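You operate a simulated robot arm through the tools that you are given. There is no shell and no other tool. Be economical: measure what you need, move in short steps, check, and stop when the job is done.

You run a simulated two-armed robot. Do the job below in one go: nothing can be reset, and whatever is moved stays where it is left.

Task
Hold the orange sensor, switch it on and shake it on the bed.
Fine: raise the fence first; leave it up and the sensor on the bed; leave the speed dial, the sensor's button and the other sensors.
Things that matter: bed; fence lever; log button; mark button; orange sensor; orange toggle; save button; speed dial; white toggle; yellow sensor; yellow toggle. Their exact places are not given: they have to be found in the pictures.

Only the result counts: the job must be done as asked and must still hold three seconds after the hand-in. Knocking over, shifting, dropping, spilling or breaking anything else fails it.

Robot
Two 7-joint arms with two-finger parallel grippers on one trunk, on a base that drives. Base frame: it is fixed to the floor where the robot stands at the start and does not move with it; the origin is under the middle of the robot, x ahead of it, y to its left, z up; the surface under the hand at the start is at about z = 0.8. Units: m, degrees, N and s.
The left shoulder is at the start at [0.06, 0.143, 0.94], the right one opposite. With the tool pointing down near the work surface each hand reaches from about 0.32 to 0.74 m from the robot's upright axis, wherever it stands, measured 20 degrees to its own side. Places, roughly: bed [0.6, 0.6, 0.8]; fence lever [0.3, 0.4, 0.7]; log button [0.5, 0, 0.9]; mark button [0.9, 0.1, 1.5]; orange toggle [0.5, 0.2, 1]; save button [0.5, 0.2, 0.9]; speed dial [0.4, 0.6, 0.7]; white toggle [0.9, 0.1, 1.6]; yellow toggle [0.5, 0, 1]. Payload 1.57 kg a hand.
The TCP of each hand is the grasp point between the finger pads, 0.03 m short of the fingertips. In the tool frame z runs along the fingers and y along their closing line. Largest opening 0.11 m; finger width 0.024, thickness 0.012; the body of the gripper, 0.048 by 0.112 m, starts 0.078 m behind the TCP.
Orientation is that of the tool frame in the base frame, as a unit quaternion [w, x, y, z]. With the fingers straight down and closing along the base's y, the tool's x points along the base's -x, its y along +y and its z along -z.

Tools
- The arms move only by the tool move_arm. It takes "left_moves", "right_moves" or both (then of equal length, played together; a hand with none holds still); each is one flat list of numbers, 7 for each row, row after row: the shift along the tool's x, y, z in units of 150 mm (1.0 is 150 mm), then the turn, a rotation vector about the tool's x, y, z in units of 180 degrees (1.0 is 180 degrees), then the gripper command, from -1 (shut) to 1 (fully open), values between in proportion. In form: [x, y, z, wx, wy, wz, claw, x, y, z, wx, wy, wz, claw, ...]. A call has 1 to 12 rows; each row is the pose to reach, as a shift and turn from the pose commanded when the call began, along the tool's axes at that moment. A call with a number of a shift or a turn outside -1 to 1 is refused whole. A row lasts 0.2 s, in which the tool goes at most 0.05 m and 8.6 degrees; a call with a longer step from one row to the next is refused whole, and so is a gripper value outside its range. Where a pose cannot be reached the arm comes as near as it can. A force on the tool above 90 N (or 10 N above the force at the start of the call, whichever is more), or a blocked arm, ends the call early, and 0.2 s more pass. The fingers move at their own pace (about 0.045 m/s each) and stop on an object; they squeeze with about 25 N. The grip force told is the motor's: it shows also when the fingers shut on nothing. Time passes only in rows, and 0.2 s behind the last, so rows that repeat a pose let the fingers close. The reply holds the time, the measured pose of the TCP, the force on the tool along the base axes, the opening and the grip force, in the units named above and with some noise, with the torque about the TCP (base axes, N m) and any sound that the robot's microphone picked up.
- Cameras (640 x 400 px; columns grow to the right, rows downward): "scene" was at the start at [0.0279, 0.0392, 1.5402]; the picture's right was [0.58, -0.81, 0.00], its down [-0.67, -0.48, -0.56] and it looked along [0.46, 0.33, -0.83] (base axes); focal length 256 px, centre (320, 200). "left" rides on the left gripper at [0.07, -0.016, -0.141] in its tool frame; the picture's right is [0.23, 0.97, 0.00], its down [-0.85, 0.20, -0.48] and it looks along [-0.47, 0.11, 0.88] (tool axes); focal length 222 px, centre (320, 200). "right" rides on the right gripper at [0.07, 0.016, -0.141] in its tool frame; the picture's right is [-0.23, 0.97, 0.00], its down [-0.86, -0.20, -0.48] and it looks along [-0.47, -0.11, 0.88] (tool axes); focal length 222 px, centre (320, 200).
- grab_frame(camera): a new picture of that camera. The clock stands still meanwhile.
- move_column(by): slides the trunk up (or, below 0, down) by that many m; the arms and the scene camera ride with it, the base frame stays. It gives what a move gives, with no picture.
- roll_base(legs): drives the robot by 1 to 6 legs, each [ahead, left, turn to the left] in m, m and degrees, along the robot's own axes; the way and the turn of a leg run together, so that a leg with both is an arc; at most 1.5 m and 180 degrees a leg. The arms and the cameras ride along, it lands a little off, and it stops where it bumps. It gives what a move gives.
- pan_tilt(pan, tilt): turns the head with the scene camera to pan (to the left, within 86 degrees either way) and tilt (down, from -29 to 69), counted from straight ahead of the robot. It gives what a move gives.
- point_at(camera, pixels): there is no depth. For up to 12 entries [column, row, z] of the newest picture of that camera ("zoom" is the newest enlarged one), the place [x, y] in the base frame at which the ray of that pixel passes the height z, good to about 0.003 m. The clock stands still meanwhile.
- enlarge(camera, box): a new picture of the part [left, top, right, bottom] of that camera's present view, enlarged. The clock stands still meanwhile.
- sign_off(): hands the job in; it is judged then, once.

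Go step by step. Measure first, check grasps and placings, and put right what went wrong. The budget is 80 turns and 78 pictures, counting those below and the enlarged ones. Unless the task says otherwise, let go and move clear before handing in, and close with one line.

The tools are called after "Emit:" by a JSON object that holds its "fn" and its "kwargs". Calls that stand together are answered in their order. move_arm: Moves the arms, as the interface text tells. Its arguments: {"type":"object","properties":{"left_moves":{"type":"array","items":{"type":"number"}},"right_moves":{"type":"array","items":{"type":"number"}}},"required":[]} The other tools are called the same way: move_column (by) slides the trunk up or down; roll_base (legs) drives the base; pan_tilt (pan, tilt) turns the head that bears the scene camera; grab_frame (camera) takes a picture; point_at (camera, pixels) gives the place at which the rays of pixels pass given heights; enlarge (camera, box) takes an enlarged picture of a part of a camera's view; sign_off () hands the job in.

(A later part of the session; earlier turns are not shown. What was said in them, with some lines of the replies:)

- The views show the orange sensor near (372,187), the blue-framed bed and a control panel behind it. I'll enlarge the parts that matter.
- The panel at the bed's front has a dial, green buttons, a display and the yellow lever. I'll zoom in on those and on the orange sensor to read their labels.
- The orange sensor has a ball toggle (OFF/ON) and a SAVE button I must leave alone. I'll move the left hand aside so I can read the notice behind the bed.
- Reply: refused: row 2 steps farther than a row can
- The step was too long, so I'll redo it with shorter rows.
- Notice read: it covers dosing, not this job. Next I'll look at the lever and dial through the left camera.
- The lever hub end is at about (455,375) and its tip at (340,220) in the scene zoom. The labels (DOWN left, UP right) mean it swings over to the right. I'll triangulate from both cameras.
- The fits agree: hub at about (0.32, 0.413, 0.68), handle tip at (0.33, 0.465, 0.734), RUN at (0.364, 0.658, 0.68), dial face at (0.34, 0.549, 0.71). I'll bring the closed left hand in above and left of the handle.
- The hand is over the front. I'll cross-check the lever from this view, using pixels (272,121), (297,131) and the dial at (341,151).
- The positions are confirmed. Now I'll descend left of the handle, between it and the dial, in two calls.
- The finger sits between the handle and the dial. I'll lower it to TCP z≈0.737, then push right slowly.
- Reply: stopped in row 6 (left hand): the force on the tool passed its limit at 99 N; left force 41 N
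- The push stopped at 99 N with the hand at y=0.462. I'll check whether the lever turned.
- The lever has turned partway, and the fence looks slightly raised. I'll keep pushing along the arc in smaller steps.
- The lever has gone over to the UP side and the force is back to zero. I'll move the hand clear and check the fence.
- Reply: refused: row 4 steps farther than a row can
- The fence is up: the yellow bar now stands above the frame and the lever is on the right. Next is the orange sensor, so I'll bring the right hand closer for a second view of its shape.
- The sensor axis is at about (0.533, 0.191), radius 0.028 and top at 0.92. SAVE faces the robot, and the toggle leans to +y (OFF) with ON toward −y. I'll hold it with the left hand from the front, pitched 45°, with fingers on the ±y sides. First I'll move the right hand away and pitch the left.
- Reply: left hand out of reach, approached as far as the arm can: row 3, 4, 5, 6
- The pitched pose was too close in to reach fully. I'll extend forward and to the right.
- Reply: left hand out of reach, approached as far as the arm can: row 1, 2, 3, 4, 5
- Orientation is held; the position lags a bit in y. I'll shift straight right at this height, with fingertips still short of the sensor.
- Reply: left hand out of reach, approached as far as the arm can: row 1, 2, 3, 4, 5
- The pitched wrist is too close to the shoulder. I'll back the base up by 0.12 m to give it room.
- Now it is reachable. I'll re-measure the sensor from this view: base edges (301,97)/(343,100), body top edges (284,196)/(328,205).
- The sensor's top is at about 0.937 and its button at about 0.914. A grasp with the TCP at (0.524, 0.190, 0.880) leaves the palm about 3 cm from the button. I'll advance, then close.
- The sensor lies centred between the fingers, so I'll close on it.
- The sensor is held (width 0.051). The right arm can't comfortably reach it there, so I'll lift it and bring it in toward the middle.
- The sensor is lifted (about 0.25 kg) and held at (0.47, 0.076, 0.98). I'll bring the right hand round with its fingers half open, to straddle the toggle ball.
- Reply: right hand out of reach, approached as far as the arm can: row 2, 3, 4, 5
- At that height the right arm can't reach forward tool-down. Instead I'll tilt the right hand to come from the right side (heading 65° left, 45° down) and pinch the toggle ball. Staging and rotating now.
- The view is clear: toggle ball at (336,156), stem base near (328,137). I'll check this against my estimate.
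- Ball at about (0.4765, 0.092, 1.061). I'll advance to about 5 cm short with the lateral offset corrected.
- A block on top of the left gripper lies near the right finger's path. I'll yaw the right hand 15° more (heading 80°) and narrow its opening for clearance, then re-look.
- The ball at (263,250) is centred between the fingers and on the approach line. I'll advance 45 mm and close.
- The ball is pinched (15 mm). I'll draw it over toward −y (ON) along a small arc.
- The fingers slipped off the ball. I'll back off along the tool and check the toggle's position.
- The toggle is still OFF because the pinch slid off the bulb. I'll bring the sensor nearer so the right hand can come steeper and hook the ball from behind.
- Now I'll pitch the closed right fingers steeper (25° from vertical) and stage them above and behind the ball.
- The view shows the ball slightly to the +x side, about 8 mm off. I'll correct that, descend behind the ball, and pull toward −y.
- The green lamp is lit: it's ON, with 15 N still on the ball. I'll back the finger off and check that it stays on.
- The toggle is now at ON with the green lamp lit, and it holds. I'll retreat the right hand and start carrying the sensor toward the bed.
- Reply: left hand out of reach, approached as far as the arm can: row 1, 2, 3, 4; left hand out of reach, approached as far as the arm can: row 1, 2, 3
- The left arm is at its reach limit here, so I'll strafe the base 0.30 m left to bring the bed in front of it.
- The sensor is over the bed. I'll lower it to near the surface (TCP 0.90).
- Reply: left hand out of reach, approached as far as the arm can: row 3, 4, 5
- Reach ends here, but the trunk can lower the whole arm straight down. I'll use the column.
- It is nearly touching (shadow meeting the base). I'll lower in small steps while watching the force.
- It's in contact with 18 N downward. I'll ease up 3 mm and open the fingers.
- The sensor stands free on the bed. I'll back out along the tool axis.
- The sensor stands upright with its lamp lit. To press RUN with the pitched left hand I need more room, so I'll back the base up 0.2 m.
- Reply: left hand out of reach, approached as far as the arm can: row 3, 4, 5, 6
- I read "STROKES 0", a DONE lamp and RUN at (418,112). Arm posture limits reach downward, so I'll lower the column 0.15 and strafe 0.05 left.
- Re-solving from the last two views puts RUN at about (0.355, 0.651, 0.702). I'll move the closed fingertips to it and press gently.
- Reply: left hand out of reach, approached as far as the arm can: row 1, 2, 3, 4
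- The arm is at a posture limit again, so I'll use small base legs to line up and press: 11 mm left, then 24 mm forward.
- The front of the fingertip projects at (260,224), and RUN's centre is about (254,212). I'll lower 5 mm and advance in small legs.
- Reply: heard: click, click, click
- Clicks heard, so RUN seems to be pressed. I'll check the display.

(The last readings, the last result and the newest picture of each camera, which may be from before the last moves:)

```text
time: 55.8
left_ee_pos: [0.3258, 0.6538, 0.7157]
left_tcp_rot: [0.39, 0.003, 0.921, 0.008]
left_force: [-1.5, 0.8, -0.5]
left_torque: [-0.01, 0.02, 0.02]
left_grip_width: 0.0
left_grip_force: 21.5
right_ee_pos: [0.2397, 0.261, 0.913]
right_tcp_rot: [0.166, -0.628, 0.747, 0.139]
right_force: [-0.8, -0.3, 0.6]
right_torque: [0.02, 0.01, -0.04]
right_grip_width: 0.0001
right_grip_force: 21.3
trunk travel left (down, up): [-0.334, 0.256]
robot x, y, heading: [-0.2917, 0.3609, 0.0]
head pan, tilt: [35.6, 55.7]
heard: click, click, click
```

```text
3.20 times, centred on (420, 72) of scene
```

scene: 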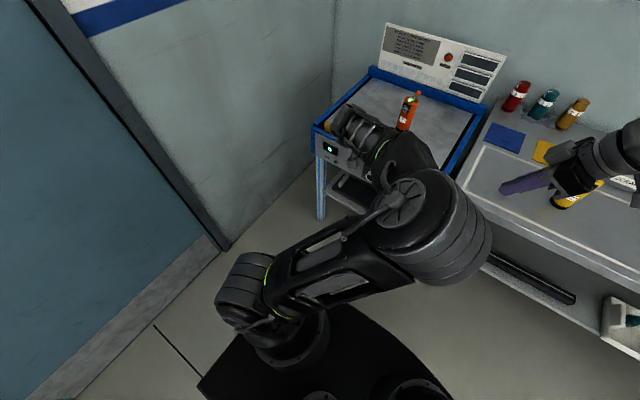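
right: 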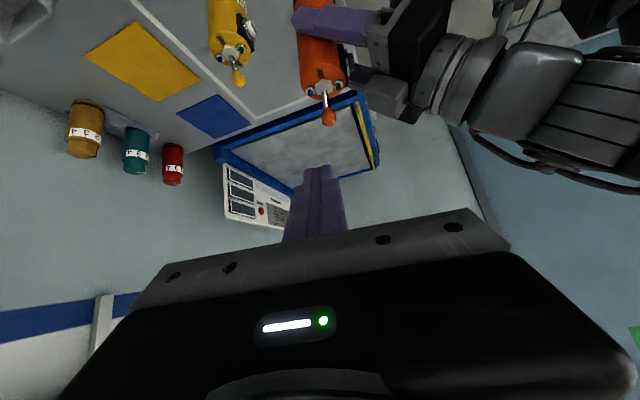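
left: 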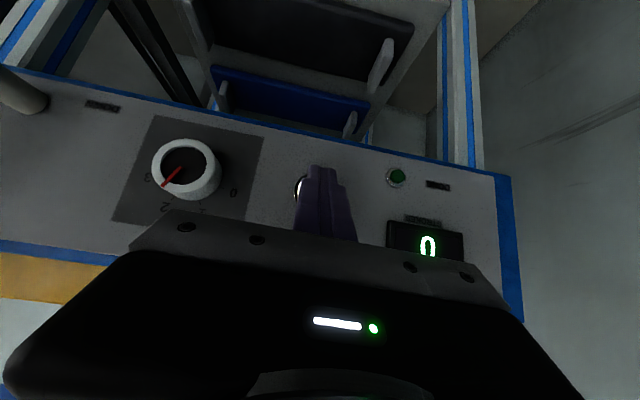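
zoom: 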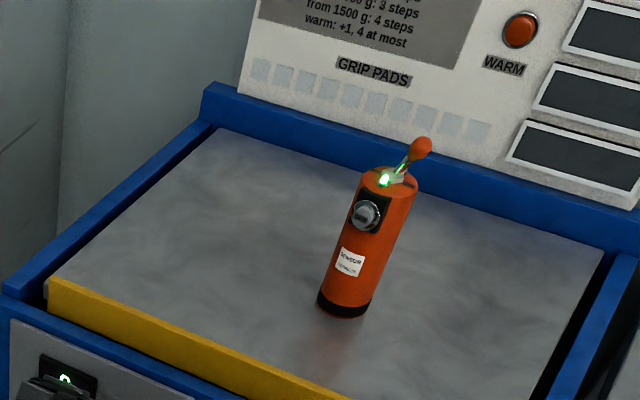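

The display still reads 0. I'll back the finger off by base and let a little time pass to see whether the bed runs.

Emit:
{"fn": "roll_base", "kwargs": {"legs": [[-0.03, 0, 0]]}}

Emit:
{"fn": "enlarge", "kwargs": {"camera": "left", "box": [240, 100, 480, 260]}}

```text
time: 56.6
left_ee_pos: [0.2945, 0.6521, 0.716]
left_tcp_rot: [0.391, 0.002, 0.92, 0.01]
left_force: [-0.2, 0.0, 0.2]
left_torque: [0.01, 0.04, 0.01]
left_grip_width: 0.0
left_grip_force: 20.9
right_ee_pos: [0.2093, 0.2606, 0.9129]
right_tcp_rot: [0.167, -0.627, 0.748, 0.139]
right_force: [-0.5, 0.5, 0.2]
right_torque: [0.01, -0.01, 0.0]
right_grip_width: 0.0001
right_grip_force: 21.7
trunk travel left (down, up): [-0.334, 0.256]
robot x, y, heading: [-0.3196, 0.3615, 0.0]
head pan, tilt: [35.6, 55.7]
```

```text
2.50 times, centred on (360, 180) of left
```

zoom: 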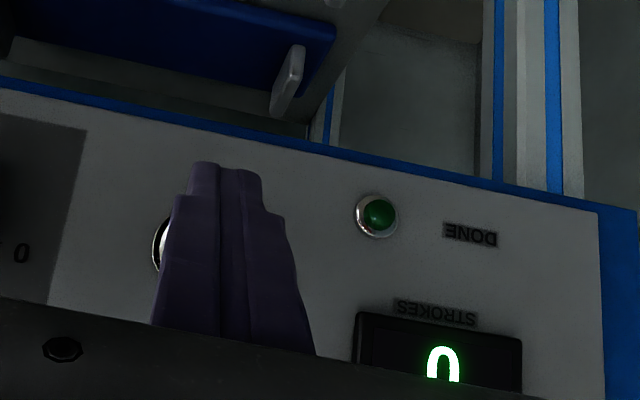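

It isn't running; the press hovered at the threshold. I'll press again, definitively.

Emit:
{"fn": "roll_base", "kwargs": {"legs": [[0.038, 0, 0]]}}

Emit:
{"fn": "move_arm", "kwargs": {"right_moves": [0, 0, 0, 0, 0, 0, -1, 0, 0, 0, 0, 0, 0, -1, 0, 0, 0, 0, 0, 0, -1]}}

Emit:
{"fn": "roll_base", "kwargs": {"legs": [[-0.04, 0, 0]]}}

Emit:
{"fn": "enlarge", "kwargs": {"camera": "left", "box": [240, 100, 480, 260]}}

```text
time: 57.5
left_ee_pos: [0.3307, 0.6546, 0.713]
left_tcp_rot: [0.39, 0.002, 0.921, 0.009]
left_force: [-18.4, 2.3, -4.5]
left_torque: [0.13, 0.36, 0.06]
left_grip_width: 0.0
left_grip_force: 21.9
right_ee_pos: [0.2464, 0.2606, 0.9128]
right_tcp_rot: [0.165, -0.628, 0.747, 0.139]
right_force: [0.2, 0.4, 0.1]
right_torque: [-0.02, 0.02, -0.01]
right_grip_width: 0.0
right_grip_force: 21.7
trunk travel left (down, up): [-0.334, 0.256]
robot x, y, heading: [-0.2809, 0.3655, 0.1]
head pan, tilt: [35.6, 55.7]
heard: click
```

```text
time: 58.3
left_ee_pos: [0.3303, 0.6552, 0.7135]
left_tcp_rot: [0.39, 0.003, 0.921, 0.01]
left_force: [-14.2, -0.5, -1.4]
left_torque: [-0.01, 0.24, 0.0]
left_grip_width: 0.0002
left_grip_force: 21.1
right_ee_pos: [0.2459, 0.2609, 0.9131]
right_tcp_rot: [0.167, -0.628, 0.747, 0.139]
right_force: [-0.1, 0.4, 0.3]
right_torque: [-0.01, -0.03, -0.02]
right_grip_width: 0.0
right_grip_force: 21.4
trunk travel left (down, up): [-0.334, 0.256]
robot x, y, heading: [-0.2831, 0.3643, 0.1]
head pan, tilt: [35.6, 55.7]
```

```text
time: 59.2
left_ee_pos: [0.2917, 0.6543, 0.7152]
left_tcp_rot: [0.391, 0.002, 0.92, 0.009]
left_force: [-0.4, -0.1, -0.1]
left_torque: [-0.01, 0.0, -0.01]
left_grip_width: 0.0002
left_grip_force: 21.2
right_ee_pos: [0.2072, 0.2602, 0.9137]
right_tcp_rot: [0.167, -0.627, 0.748, 0.14]
right_force: [-0.7, 0.1, -0.5]
right_torque: [-0.04, 0.02, -0.01]
right_grip_width: 0.0
right_grip_force: 20.8
trunk travel left (down, up): [-0.334, 0.256]
robot x, y, heading: [-0.3221, 0.3614, 0.2]
head pan, tilt: [35.6, 55.7]
```

```text
2.50 times, centred on (360, 180) of left
```

zoom: 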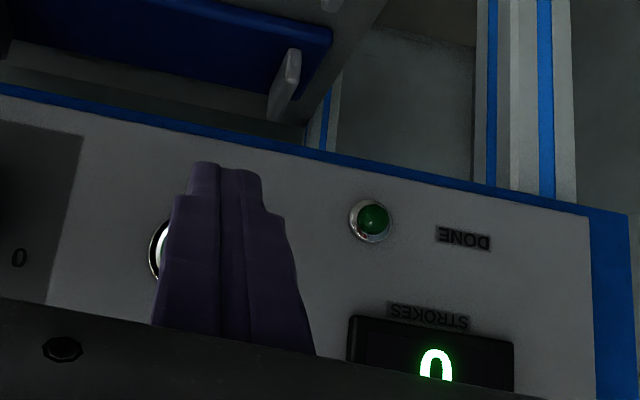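

There was a firm click. I'll wait a couple of seconds, then look at the bed and display.

Emit:
{"fn": "move_arm", "kwargs": {"right_moves": [0, 0, 0, 0, 0, 0, -1, 0, 0, 0, 0, 0, 0, -1, 0, 0, 0, 0, 0, 0, -1, 0, 0, 0, 0, 0, 0, -1, 0, 0, 0, 0, 0, 0, -1, 0, 0, 0, 0, 0, 0, -1, 0, 0, 0, 0, 0, 0, -1, 0, 0, 0, 0, 0, 0, -1, 0, 0, 0, 0, 0, 0, -1, 0, 0, 0, 0, 0, 0, -1]}}

Emit:
{"fn": "enlarge", "kwargs": {"camera": "scene", "box": [300, 30, 500, 180]}}

```text
time: 61.4
left_ee_pos: [0.291, 0.6518, 0.7143]
left_tcp_rot: [0.39, 0.002, 0.921, 0.01]
left_force: [0.1, 0.4, 0.6]
left_torque: [-0.03, -0.04, -0.01]
left_grip_width: 0.0002
left_grip_force: 21.4
right_ee_pos: [0.2077, 0.2601, 0.9126]
right_tcp_rot: [0.167, -0.627, 0.748, 0.14]
right_force: [0.2, 0.1, 0.1]
right_torque: [0.01, -0.01, 0.01]
right_grip_width: 0.0001
right_grip_force: 21.2
trunk travel left (down, up): [-0.334, 0.256]
robot x, y, heading: [-0.3211, 0.3585, 0.1]
head pan, tilt: [35.6, 55.7]
```

```text
2.67 times, centred on (400, 105) of scene
```

zoom: 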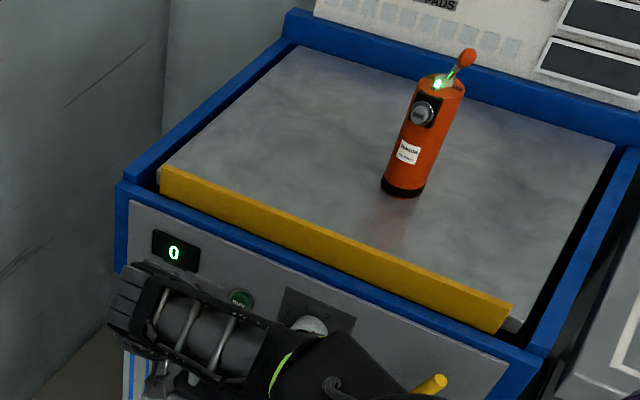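

Not running. The initial three clicks plus one may have toggled it off, so I'll give one more clean press and listen.

Emit:
{"fn": "roll_base", "kwargs": {"legs": [[0.038, 0, 0]]}}

Emit:
{"fn": "roll_base", "kwargs": {"legs": [[-0.045, 0, 0]]}}

Emit:
{"fn": "move_arm", "kwargs": {"right_moves": [0, 0, 0, 0, 0, 0, -1, 0, 0, 0, 0, 0, 0, -1, 0, 0, 0, 0, 0, 0, -1, 0, 0, 0, 0, 0, 0, -1, 0, 0, 0, 0, 0, 0, -1, 0, 0, 0, 0, 0, 0, -1, 0, 0, 0, 0, 0, 0, -1, 0, 0, 0, 0, 0, 0, -1]}}

Emit:
{"fn": "enlarge", "kwargs": {"camera": "scene", "box": [300, 30, 500, 180]}}

```text
time: 62.3
left_ee_pos: [0.3289, 0.654, 0.7151]
left_tcp_rot: [0.389, 0.002, 0.921, 0.01]
left_force: [-9.0, 0.5, -0.9]
left_torque: [0.06, 0.14, -0.01]
left_grip_width: 0.0
left_grip_force: 21.6
right_ee_pos: [0.2439, 0.2612, 0.9126]
right_tcp_rot: [0.167, -0.628, 0.748, 0.139]
right_force: [0.3, -0.2, 1.0]
right_torque: [-0.01, 0.03, -0.02]
right_grip_width: 0.0
right_grip_force: 21.2
trunk travel left (down, up): [-0.334, 0.256]
robot x, y, heading: [-0.2794, 0.3612, -0.0]
head pan, tilt: [35.6, 55.7]
heard: click
```

```text
time: 63.2
left_ee_pos: [0.2839, 0.6533, 0.7152]
left_tcp_rot: [0.39, 0.003, 0.921, 0.01]
left_force: [0.2, -0.5, 0.5]
left_torque: [0.01, 0.01, 0.01]
left_grip_width: 0.0
left_grip_force: 21.2
right_ee_pos: [0.1986, 0.2604, 0.9135]
right_tcp_rot: [0.167, -0.627, 0.748, 0.139]
right_force: [0.8, -0.1, -0.5]
right_torque: [-0.04, -0.03, 0.02]
right_grip_width: 0.0
right_grip_force: 21.3
trunk travel left (down, up): [-0.334, 0.256]
robot x, y, heading: [-0.3287, 0.3642, 0.2]
head pan, tilt: [35.6, 55.7]
```

```text
time: 65.0
left_ee_pos: [0.2837, 0.6542, 0.7144]
left_tcp_rot: [0.389, 0.003, 0.921, 0.009]
left_force: [0.2, -0.6, -0.2]
left_torque: [0.02, 0.0, 0.0]
left_grip_width: 0.0
left_grip_force: 21.5
right_ee_pos: [0.1987, 0.2596, 0.9131]
right_tcp_rot: [0.166, -0.627, 0.748, 0.139]
right_force: [0.2, 0.1, -0.2]
right_torque: [0.0, 0.02, -0.02]
right_grip_width: 0.0
right_grip_force: 21.3
trunk travel left (down, up): [-0.334, 0.256]
robot x, y, heading: [-0.327, 0.3623, -0.1]
head pan, tilt: [35.6, 55.7]
```

```text
2.67 times, centred on (400, 105) of scene
```

zoom: 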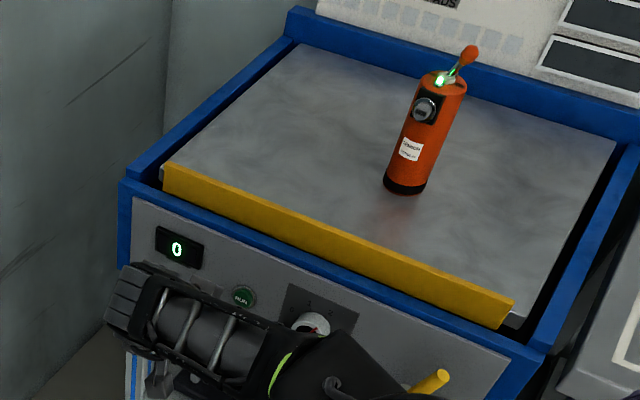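

RUN clicks but the bed doesn't move, so something interlocks it. I'll look at the wall unit (white toggle and mark button) by panning the head.

Emit:
{"fn": "pan_tilt", "kwargs": {"pan": -8, "tilt": 0}}

Emit:
{"fn": "grab_frame", "kwargs": {"camera": "scene"}}

```text
time: 66.2
left_ee_pos: [0.2831, 0.6538, 0.7134]
left_tcp_rot: [0.389, 0.003, 0.921, 0.009]
left_force: [0.2, 0.0, 0.6]
left_torque: [0.01, -0.02, 0.0]
left_grip_width: 0.0
left_grip_force: 21.7
right_ee_pos: [0.198, 0.2604, 0.9137]
right_tcp_rot: [0.167, -0.627, 0.748, 0.14]
right_force: [0.8, 0.3, -0.1]
right_torque: [0.02, 0.0, 0.0]
right_grip_width: 0.0
right_grip_force: 21.3
trunk travel left (down, up): [-0.334, 0.256]
robot x, y, heading: [-0.3307, 0.3607, 0.1]
head pan, tilt: [-8.0, 0.0]
```

```text
4 pictures are left
```

scene: 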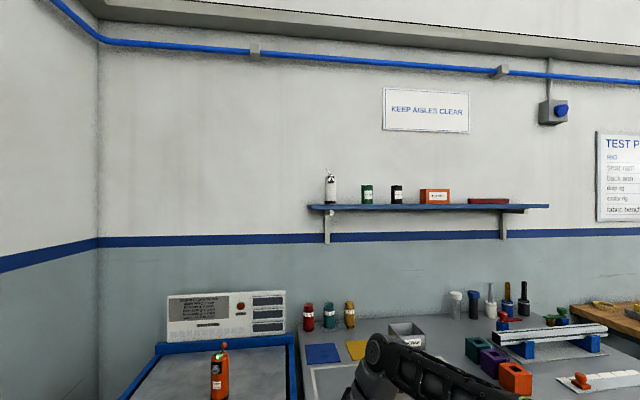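

I worked out the earlier lever image: the handle tip was only about 16° past vertical, at (0.325, 0.389, 0.76). It stayed where the finger left it, so the fence isn't fully latched UP. I'll go back and push it fully over, passing above the dial.

Emit:
{"fn": "move_column", "kwargs": {"by": 0.13}}

Emit:
{"fn": "roll_base", "kwargs": {"legs": [[0, -0.18, 0], [0.022, 0, 0]]}}

Emit:
{"fn": "grab_frame", "kwargs": {"camera": "left"}}

```text
time: 67.8
left_ee_pos: [0.284, 0.6535, 0.8436]
left_tcp_rot: [0.39, 0.003, 0.921, 0.009]
left_force: [0.2, 0.8, -0.3]
left_torque: [-0.01, 0.0, -0.01]
left_grip_width: 0.0002
left_grip_force: 21.4
right_ee_pos: [0.1985, 0.2594, 1.0424]
right_tcp_rot: [0.165, -0.628, 0.748, 0.139]
right_force: [-0.7, -0.1, -0.5]
right_torque: [-0.01, 0.02, -0.01]
right_grip_width: 0.0
right_grip_force: 20.7
trunk travel left (down, up): [-0.464, 0.126]
robot x, y, heading: [-0.3292, 0.3591, 0.0]
head pan, tilt: [-8.0, 0.0]
```

```text
time: 69.7
left_ee_pos: [0.3063, 0.4719, 0.8442]
left_tcp_rot: [0.388, 0.003, 0.922, 0.01]
left_force: [1.0, 0.3, 0.4]
left_torque: [0.04, 0.02, -0.04]
left_grip_width: 0.0002
left_grip_force: 20.9
right_ee_pos: [0.2232, 0.0796, 1.0431]
right_tcp_rot: [0.165, -0.628, 0.748, 0.14]
right_force: [0.0, 0.5, -0.3]
right_torque: [0.0, -0.01, 0.04]
right_grip_width: 0.0
right_grip_force: 21.4
trunk travel left (down, up): [-0.464, 0.126]
robot x, y, heading: [-0.3096, 0.1811, -0.1]
head pan, tilt: [-8.0, 0.0]
```

```text
3 pictures are left
```

left: 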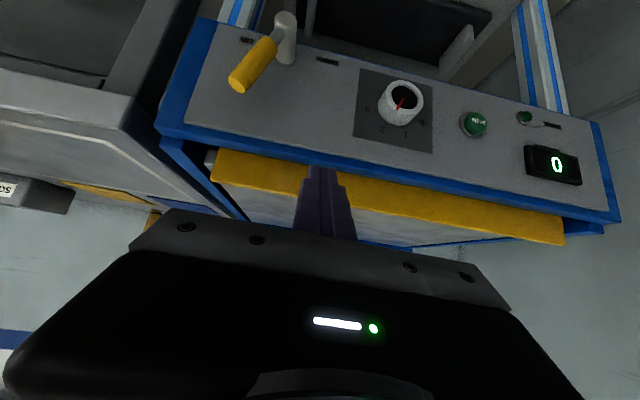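

The tip computes again to (0.325, 0.388, 0.760), only about 17° past vertical, so the fence is not fully up. I'll lower the finger beside the handle and push right with base legs.

Emit:
{"fn": "move_column", "kwargs": {"by": -0.088}}

Emit:
{"fn": "roll_base", "kwargs": {"legs": [[0, -0.06, 0]]}}

Emit:
{"fn": "roll_base", "kwargs": {"legs": [[0, -0.015, 0]]}}

```text
time: 71.0
left_ee_pos: [0.305, 0.4735, 0.7561]
left_tcp_rot: [0.39, 0.003, 0.921, 0.009]
left_force: [0.4, 0.0, 0.2]
left_torque: [-0.02, 0.04, 0.01]
left_grip_width: 0.0001
left_grip_force: 20.8
right_ee_pos: [0.2213, 0.0799, 0.9547]
right_tcp_rot: [0.167, -0.628, 0.747, 0.14]
right_force: [0.2, 0.5, 0.4]
right_torque: [-0.02, 0.03, 0.02]
right_grip_width: 0.0
right_grip_force: 21.0
trunk travel left (down, up): [-0.376, 0.214]
robot x, y, heading: [-0.3027, 0.1771, 0.4]
head pan, tilt: [-8.0, 0.0]
```

```text
time: 71.9
left_ee_pos: [0.3062, 0.4129, 0.7567]
left_tcp_rot: [0.389, 0.002, 0.921, 0.01]
left_force: [-0.2, 0.0, 0.2]
left_torque: [0.01, -0.02, 0.01]
left_grip_width: 0.0002
left_grip_force: 20.8
right_ee_pos: [0.2211, 0.019, 0.9546]
right_tcp_rot: [0.166, -0.627, 0.748, 0.14]
right_force: [0.2, -1.2, -0.3]
right_torque: [0.0, 0.04, 0.0]
right_grip_width: 0.0
right_grip_force: 21.3
trunk travel left (down, up): [-0.376, 0.214]
robot x, y, heading: [-0.3072, 0.122, -0.0]
head pan, tilt: [-8.0, 0.0]
```

```text
time: 72.7
left_ee_pos: [0.3048, 0.3976, 0.7567]
left_tcp_rot: [0.39, 0.002, 0.921, 0.01]
left_force: [-2.8, 2.7, 4.6]
left_torque: [0.02, 0.01, 0.01]
left_grip_width: 0.0
left_grip_force: 21.1
right_ee_pos: [0.2221, 0.0038, 0.9549]
right_tcp_rot: [0.166, -0.627, 0.748, 0.139]
right_force: [0.3, -0.7, 0.6]
right_torque: [-0.01, 0.02, 0.01]
right_grip_width: 0.0
right_grip_force: 21.5
trunk travel left (down, up): [-0.376, 0.214]
robot x, y, heading: [-0.3045, 0.1072, 0.2]
head pan, tilt: [-8.0, 0.0]
```

Contact is made with the handle (a few newtons), and it is moving. I'll keep pushing right in small legs.

Emit:
{"fn": "roll_base", "kwargs": {"legs": [[0, -0.015, 0]]}}

Emit:
{"fn": "roll_base", "kwargs": {"legs": [[0, -0.012, 0]]}}

```text
time: 73.5
left_ee_pos: [0.3026, 0.3928, 0.758]
left_tcp_rot: [0.389, -0.004, 0.921, 0.018]
left_force: [-9.8, 37.3, 8.7]
left_torque: [0.79, 0.07, 0.64]
left_grip_width: 0.0
left_grip_force: 20.5
right_ee_pos: [0.2198, -0.0085, 0.956]
right_tcp_rot: [0.165, -0.63, 0.746, 0.139]
right_force: [0.2, 0.4, -0.2]
right_torque: [0.02, 0.0, -0.02]
right_grip_width: 0.0004
right_grip_force: 21.8
trunk travel left (down, up): [-0.376, 0.214]
robot x, y, heading: [-0.3054, 0.0897, 0.2]
head pan, tilt: [-8.0, 0.0]
```

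```text
time: 74.2
left_ee_pos: [0.3013, 0.3901, 0.7574]
left_tcp_rot: [0.39, -0.011, 0.92, 0.026]
left_force: [-5.9, 40.2, 7.7]
left_torque: [0.78, -0.06, 0.82]
left_grip_width: 0.0001
left_grip_force: 21.1
right_ee_pos: [0.2194, -0.0178, 0.9555]
right_tcp_rot: [0.166, -0.628, 0.748, 0.138]
right_force: [-0.3, 0.1, -1.2]
right_torque: [0.01, -0.03, 0.04]
right_grip_width: 0.0001
right_grip_force: 21.6
trunk travel left (down, up): [-0.376, 0.214]
robot x, y, heading: [-0.3071, 0.0774, 0.3]
head pan, tilt: [-8.0, 0.0]
```

The lever is now hard against its stop (37–40 N). I'll back off, rise above the dial and return to RUN.

Emit:
{"fn": "roll_base", "kwargs": {"legs": [[0, 0.05, 0]]}}

Emit:
{"fn": "move_column", "kwargs": {"by": 0.1}}

Emit:
{"fn": "roll_base", "kwargs": {"legs": [[-0.03, 0, 0], [0, 0.23, 0]]}}

Emit:
{"fn": "grab_frame", "kwargs": {"camera": "left"}}

```text
time: 75.1
left_ee_pos: [0.3021, 0.439, 0.7587]
left_tcp_rot: [0.39, -0.011, 0.92, 0.028]
left_force: [0.5, 1.3, -0.7]
left_torque: [0.03, -0.01, 0.0]
left_grip_width: 0.0
left_grip_force: 21.2
right_ee_pos: [0.2215, 0.0301, 0.9564]
right_tcp_rot: [0.166, -0.629, 0.747, 0.139]
right_force: [-0.5, -0.3, -0.6]
right_torque: [-0.03, -0.01, 0.02]
right_grip_width: 0.0
right_grip_force: 21.4
trunk travel left (down, up): [-0.376, 0.214]
robot x, y, heading: [-0.305, 0.126, 0.4]
head pan, tilt: [-8.0, 0.0]
```

```text
time: 76.5
left_ee_pos: [0.3022, 0.4388, 0.8587]
left_tcp_rot: [0.389, -0.011, 0.921, 0.028]
left_force: [-0.5, 0.3, -0.3]
left_torque: [0.0, 0.01, -0.02]
left_grip_width: 0.0001
left_grip_force: 21.0
right_ee_pos: [0.2217, 0.0292, 1.0545]
right_tcp_rot: [0.165, -0.63, 0.746, 0.14]
right_force: [0.1, -0.8, -0.3]
right_torque: [-0.03, -0.01, 0.0]
right_grip_width: 0.0002
right_grip_force: 21.4
trunk travel left (down, up): [-0.476, 0.114]
robot x, y, heading: [-0.307, 0.1297, 0.5]
head pan, tilt: [-8.0, 0.0]
```

```text
time: 78.6
left_ee_pos: [0.2693, 0.6698, 0.8578]
left_tcp_rot: [0.39, -0.01, 0.92, 0.027]
left_force: [0.4, 0.2, 0.1]
left_torque: [0.01, -0.04, -0.01]
left_grip_width: 0.0001
left_grip_force: 21.3
right_ee_pos: [0.1894, 0.2606, 1.0543]
right_tcp_rot: [0.166, -0.629, 0.746, 0.14]
right_force: [0.0, 0.9, -0.3]
right_torque: [-0.03, -0.01, -0.02]
right_grip_width: 0.0
right_grip_force: 21.5
trunk travel left (down, up): [-0.476, 0.114]
robot x, y, heading: [-0.3343, 0.3601, 0.2]
head pan, tilt: [-8.0, 0.0]
```

```text
2 pictures are left
```

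left: 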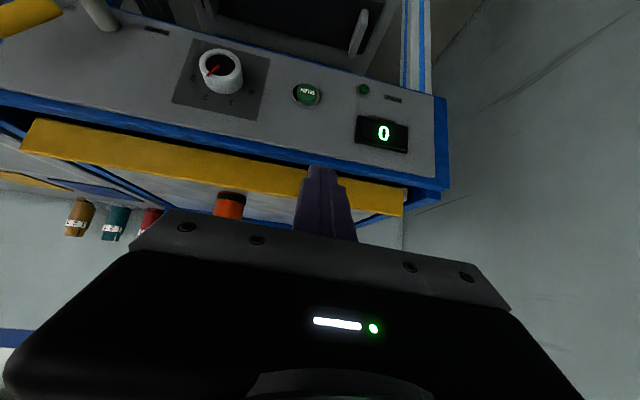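

The fence now stands clearly higher. I'll line up with RUN again: strafe −18 mm, lower to z 0.715, then press.

Emit:
{"fn": "roll_base", "kwargs": {"legs": [[0, -0.018, 0]]}}

Emit:
{"fn": "move_column", "kwargs": {"by": -0.143}}

Emit:
{"fn": "roll_base", "kwargs": {"legs": [[0.035, 0, 0]]}}

```text
time: 79.4
left_ee_pos: [0.2697, 0.6502, 0.859]
left_tcp_rot: [0.39, -0.01, 0.92, 0.028]
left_force: [0.0, 0.4, 0.8]
left_torque: [0.06, -0.01, -0.02]
left_grip_width: 0.0
left_grip_force: 21.0
right_ee_pos: [0.1907, 0.2414, 1.0552]
right_tcp_rot: [0.166, -0.629, 0.746, 0.14]
right_force: [0.3, 0.1, 0.3]
right_torque: [0.07, 0.04, -0.01]
right_grip_width: 0.0003
right_grip_force: 21.4
trunk travel left (down, up): [-0.476, 0.114]
robot x, y, heading: [-0.3383, 0.3397, 0.3]
head pan, tilt: [-8.0, 0.0]
```

```text
time: 81.1
left_ee_pos: [0.2691, 0.6515, 0.716]
left_tcp_rot: [0.39, -0.01, 0.92, 0.028]
left_force: [-0.5, -0.1, 0.2]
left_torque: [0.01, 0.0, -0.02]
left_grip_width: 0.0
left_grip_force: 21.1
right_ee_pos: [0.1899, 0.2423, 0.9113]
right_tcp_rot: [0.166, -0.629, 0.746, 0.14]
right_force: [-0.4, -0.3, -0.1]
right_torque: [0.02, 0.01, -0.01]
right_grip_width: 0.0
right_grip_force: 21.5
trunk travel left (down, up): [-0.333, 0.257]
robot x, y, heading: [-0.3383, 0.3415, 0.3]
head pan, tilt: [-8.0, 0.0]
```

```text
time: 82.0
left_ee_pos: [0.3042, 0.6515, 0.7153]
left_tcp_rot: [0.389, -0.01, 0.921, 0.028]
left_force: [0.5, 0.0, 0.2]
left_torque: [0.01, -0.01, -0.02]
left_grip_width: 0.0
left_grip_force: 21.3
right_ee_pos: [0.2266, 0.2424, 0.9105]
right_tcp_rot: [0.165, -0.629, 0.747, 0.139]
right_force: [0.2, 0.2, 0.6]
right_torque: [0.0, -0.03, -0.01]
right_grip_width: 0.0001
right_grip_force: 21.3
trunk travel left (down, up): [-0.333, 0.257]
robot x, y, heading: [-0.2997, 0.3407, 0.4]
head pan, tilt: [-8.0, 0.0]
```

Emit:
{"fn": "roll_base", "kwargs": {"legs": [[0.028, 0, 0]]}}

Emit:
{"fn": "roll_base", "kwargs": {"legs": [[-0.06, 0, 0]]}}

Emit:
{"fn": "move_arm", "kwargs": {"right_moves": [0, 0, 0, 0, 0, 0, -1, 0, 0, 0, 0, 0, 0, -1, 0, 0, 0, 0, 0, 0, -1, 0, 0, 0, 0, 0, 0, -1, 0, 0, 0, 0, 0, 0, -1, 0, 0, 0, 0, 0, 0, -1]}}

```text
time: 82.8
left_ee_pos: [0.3318, 0.6545, 0.7151]
left_tcp_rot: [0.387, -0.013, 0.921, 0.03]
left_force: [-17.9, 4.3, -6.5]
left_torque: [0.11, 0.4, 0.16]
left_grip_width: 0.0
left_grip_force: 21.3
right_ee_pos: [0.2538, 0.2438, 0.9126]
right_tcp_rot: [0.166, -0.629, 0.747, 0.139]
right_force: [0.0, 0.0, -1.5]
right_torque: [0.01, 0.02, -0.02]
right_grip_width: 0.0001
right_grip_force: 21.1
trunk travel left (down, up): [-0.333, 0.257]
robot x, y, heading: [-0.2779, 0.3418, 0.6]
head pan, tilt: [-8.0, 0.0]
heard: click
```

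```text
time: 83.8
left_ee_pos: [0.2722, 0.652, 0.7143]
left_tcp_rot: [0.388, -0.012, 0.921, 0.03]
left_force: [1.2, -0.7, 0.2]
left_torque: [0.01, -0.01, -0.02]
left_grip_width: 0.0001
left_grip_force: 21.2
right_ee_pos: [0.1927, 0.2415, 0.9127]
right_tcp_rot: [0.166, -0.628, 0.747, 0.14]
right_force: [-0.3, 0.0, 0.5]
right_torque: [0.0, -0.01, -0.02]
right_grip_width: 0.0
right_grip_force: 21.1
trunk travel left (down, up): [-0.333, 0.257]
robot x, y, heading: [-0.3359, 0.3428, 0.5]
head pan, tilt: [-8.0, 0.0]
```

```text
time: 85.2
left_ee_pos: [0.2717, 0.6524, 0.7145]
left_tcp_rot: [0.388, -0.012, 0.921, 0.029]
left_force: [-0.3, -0.4, 0.2]
left_torque: [-0.02, 0.02, -0.01]
left_grip_width: 0.0
left_grip_force: 21.2
right_ee_pos: [0.1945, 0.2433, 0.9123]
right_tcp_rot: [0.166, -0.629, 0.746, 0.14]
right_force: [1.2, 0.5, -0.2]
right_torque: [-0.03, -0.01, 0.01]
right_grip_width: 0.0
right_grip_force: 20.7
trunk travel left (down, up): [-0.333, 0.257]
robot x, y, heading: [-0.3325, 0.34, 0.2]
head pan, tilt: [-8.0, 0.0]
```

One clean click. I'll turn the head back and look at the display, DONE lamp and bed in one enlarged view.

Emit:
{"fn": "pan_tilt", "kwargs": {"pan": 25, "tilt": 48}}

Emit:
{"fn": "enlarge", "kwargs": {"camera": "scene", "box": [200, 40, 440, 200]}}

```text
time: 86.3
left_ee_pos: [0.2711, 0.653, 0.7135]
left_tcp_rot: [0.387, -0.011, 0.922, 0.03]
left_force: [0.3, 0.3, 0.4]
left_torque: [0.0, 0.0, 0.03]
left_grip_width: 0.0001
left_grip_force: 21.1
right_ee_pos: [0.1933, 0.2415, 0.9121]
right_tcp_rot: [0.165, -0.629, 0.746, 0.14]
right_force: [-0.3, -0.3, 0.6]
right_torque: [0.01, -0.02, -0.01]
right_grip_width: 0.0001
right_grip_force: 21.0
trunk travel left (down, up): [-0.333, 0.257]
robot x, y, heading: [-0.3359, 0.3412, 0.4]
head pan, tilt: [25.0, 48.0]
```

```text
2.50 times, centred on (320, 120) of scene
```

zoom: 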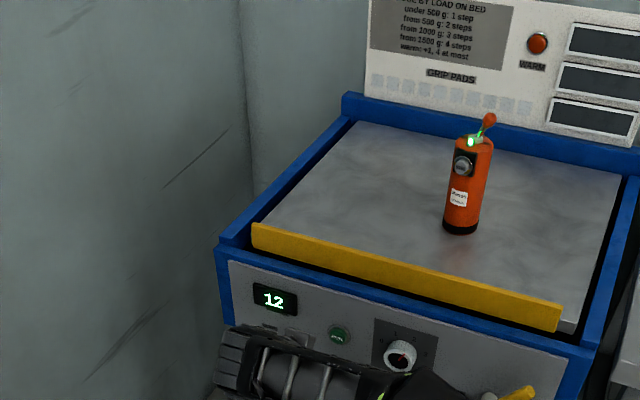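

It reads STROKES 12, so the shaker ran after the fence was fully raised. I'll back away and wait for it to finish before a last check.

Emit:
{"fn": "roll_base", "kwargs": {"legs": [[-0.1, 0, 0]]}}

Emit:
{"fn": "move_arm", "kwargs": {"right_moves": [0, 0, 0, 0, 0, 0, -1, 0, 0, 0, 0, 0, 0, -1, 0, 0, 0, 0, 0, 0, -1, 0, 0, 0, 0, 0, 0, -1, 0, 0, 0, 0, 0, 0, -1, 0, 0, 0, 0, 0, 0, -1, 0, 0, 0, 0, 0, 0, -1, 0, 0, 0, 0, 0, 0, -1, 0, 0, 0, 0, 0, 0, -1, 0, 0, 0, 0, 0, 0, -1, 0, 0, 0, 0, 0, 0, -1, 0, 0, 0, 0, 0, 0, -1]}}

Emit:
{"fn": "move_arm", "kwargs": {"right_moves": [0, 0, 0, 0, 0, 0, -1, 0, 0, 0, 0, 0, 0, -1, 0, 0, 0, 0, 0, 0, -1, 0, 0, 0, 0, 0, 0, -1, 0, 0, 0, 0, 0, 0, -1, 0, 0, 0, 0, 0, 0, -1, 0, 0, 0, 0, 0, 0, -1, 0, 0, 0, 0, 0, 0, -1, 0, 0, 0, 0, 0, 0, -1, 0, 0, 0, 0, 0, 0, -1, 0, 0, 0, 0, 0, 0, -1, 0, 0, 0, 0, 0, 0, -1]}}

Emit:
{"fn": "move_arm", "kwargs": {"right_moves": [0, 0, 0, 0, 0, 0, -1, 0, 0, 0, 0, 0, 0, -1, 0, 0, 0, 0, 0, 0, -1, 0, 0, 0, 0, 0, 0, -1, 0, 0, 0, 0, 0, 0, -1, 0, 0, 0, 0, 0, 0, -1, 0, 0, 0, 0, 0, 0, -1, 0, 0, 0, 0, 0, 0, -1, 0, 0, 0, 0, 0, 0, -1, 0, 0, 0, 0, 0, 0, -1, 0, 0, 0, 0, 0, 0, -1, 0, 0, 0, 0, 0, 0, -1]}}

```text
time: 87.5
left_ee_pos: [0.1724, 0.6523, 0.7151]
left_tcp_rot: [0.388, -0.012, 0.921, 0.03]
left_force: [0.8, 0.7, 0.0]
left_torque: [-0.04, -0.02, 0.01]
left_grip_width: 0.0003
left_grip_force: 21.2
right_ee_pos: [0.0949, 0.2413, 0.912]
right_tcp_rot: [0.166, -0.629, 0.747, 0.139]
right_force: [-1.1, 0.3, -0.1]
right_torque: [0.01, -0.01, 0.01]
right_grip_width: 0.0
right_grip_force: 21.6
trunk travel left (down, up): [-0.333, 0.257]
robot x, y, heading: [-0.4337, 0.3408, 0.3]
head pan, tilt: [25.0, 48.0]
```

```text
time: 90.1
left_ee_pos: [0.1741, 0.6502, 0.7138]
left_tcp_rot: [0.388, -0.011, 0.921, 0.029]
left_force: [0.3, 0.0, -0.6]
left_torque: [0.01, 0.01, -0.03]
left_grip_width: 0.0
left_grip_force: 21.5
right_ee_pos: [0.0942, 0.2407, 0.913]
right_tcp_rot: [0.166, -0.629, 0.747, 0.138]
right_force: [-0.1, -0.2, 0.3]
right_torque: [0.04, -0.04, -0.02]
right_grip_width: 0.0001
right_grip_force: 21.2
trunk travel left (down, up): [-0.333, 0.257]
robot x, y, heading: [-0.4333, 0.3349, 0.2]
head pan, tilt: [25.0, 48.0]
```

```text
time: 92.7
left_ee_pos: [0.1723, 0.6523, 0.7151]
left_tcp_rot: [0.387, -0.011, 0.922, 0.029]
left_force: [-0.1, 0.5, -0.3]
left_torque: [-0.02, 0.0, -0.02]
left_grip_width: 0.0
left_grip_force: 21.2
right_ee_pos: [0.0952, 0.2426, 0.912]
right_tcp_rot: [0.167, -0.629, 0.746, 0.139]
right_force: [0.0, 0.2, 1.0]
right_torque: [0.0, 0.05, 0.0]
right_grip_width: 0.0
right_grip_force: 20.9
trunk travel left (down, up): [-0.333, 0.257]
robot x, y, heading: [-0.435, 0.3441, 0.4]
head pan, tilt: [25.0, 48.0]
```

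```text
time: 95.3
left_ee_pos: [0.1724, 0.6522, 0.7151]
left_tcp_rot: [0.387, -0.011, 0.922, 0.029]
left_force: [-0.9, 0.1, 0.0]
left_torque: [0.01, -0.01, -0.03]
left_grip_width: 0.0002
left_grip_force: 21.6
right_ee_pos: [0.0944, 0.2418, 0.912]
right_tcp_rot: [0.166, -0.629, 0.747, 0.139]
right_force: [-0.1, -0.6, 0.2]
right_torque: [0.01, 0.05, 0.02]
right_grip_width: 0.0
right_grip_force: 21.6
trunk travel left (down, up): [-0.333, 0.257]
robot x, y, heading: [-0.4314, 0.3383, 0.5]
head pan, tilt: [25.0, 48.0]
```

Time has passed, so I'll take the last picture of the bed, display and DONE lamp.

Emit:
{"fn": "enlarge", "kwargs": {"camera": "scene", "box": [220, 10, 420, 150]}}

```text
2.86 times, centred on (320, 80) of scene
```

zoom: 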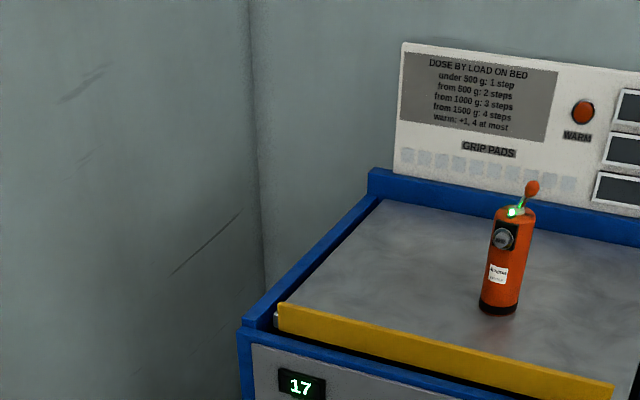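

The display stopped at 17 strokes, well below what a still-running bed would show by now. The sensor stands upright on the bed with its lamp lit, the fence is up, and both hands are clear, so I'm handing in.

Emit:
{"fn": "sign_off", "kwargs": {}}

```text
The job is handed in.
```

The orange sensor was held and switched on, and the bed shook it for 17 strokes; it is standing on the bed with its lamp lit and the fence fully up, and I left the speed dial, SAVE button and other sensors alone.
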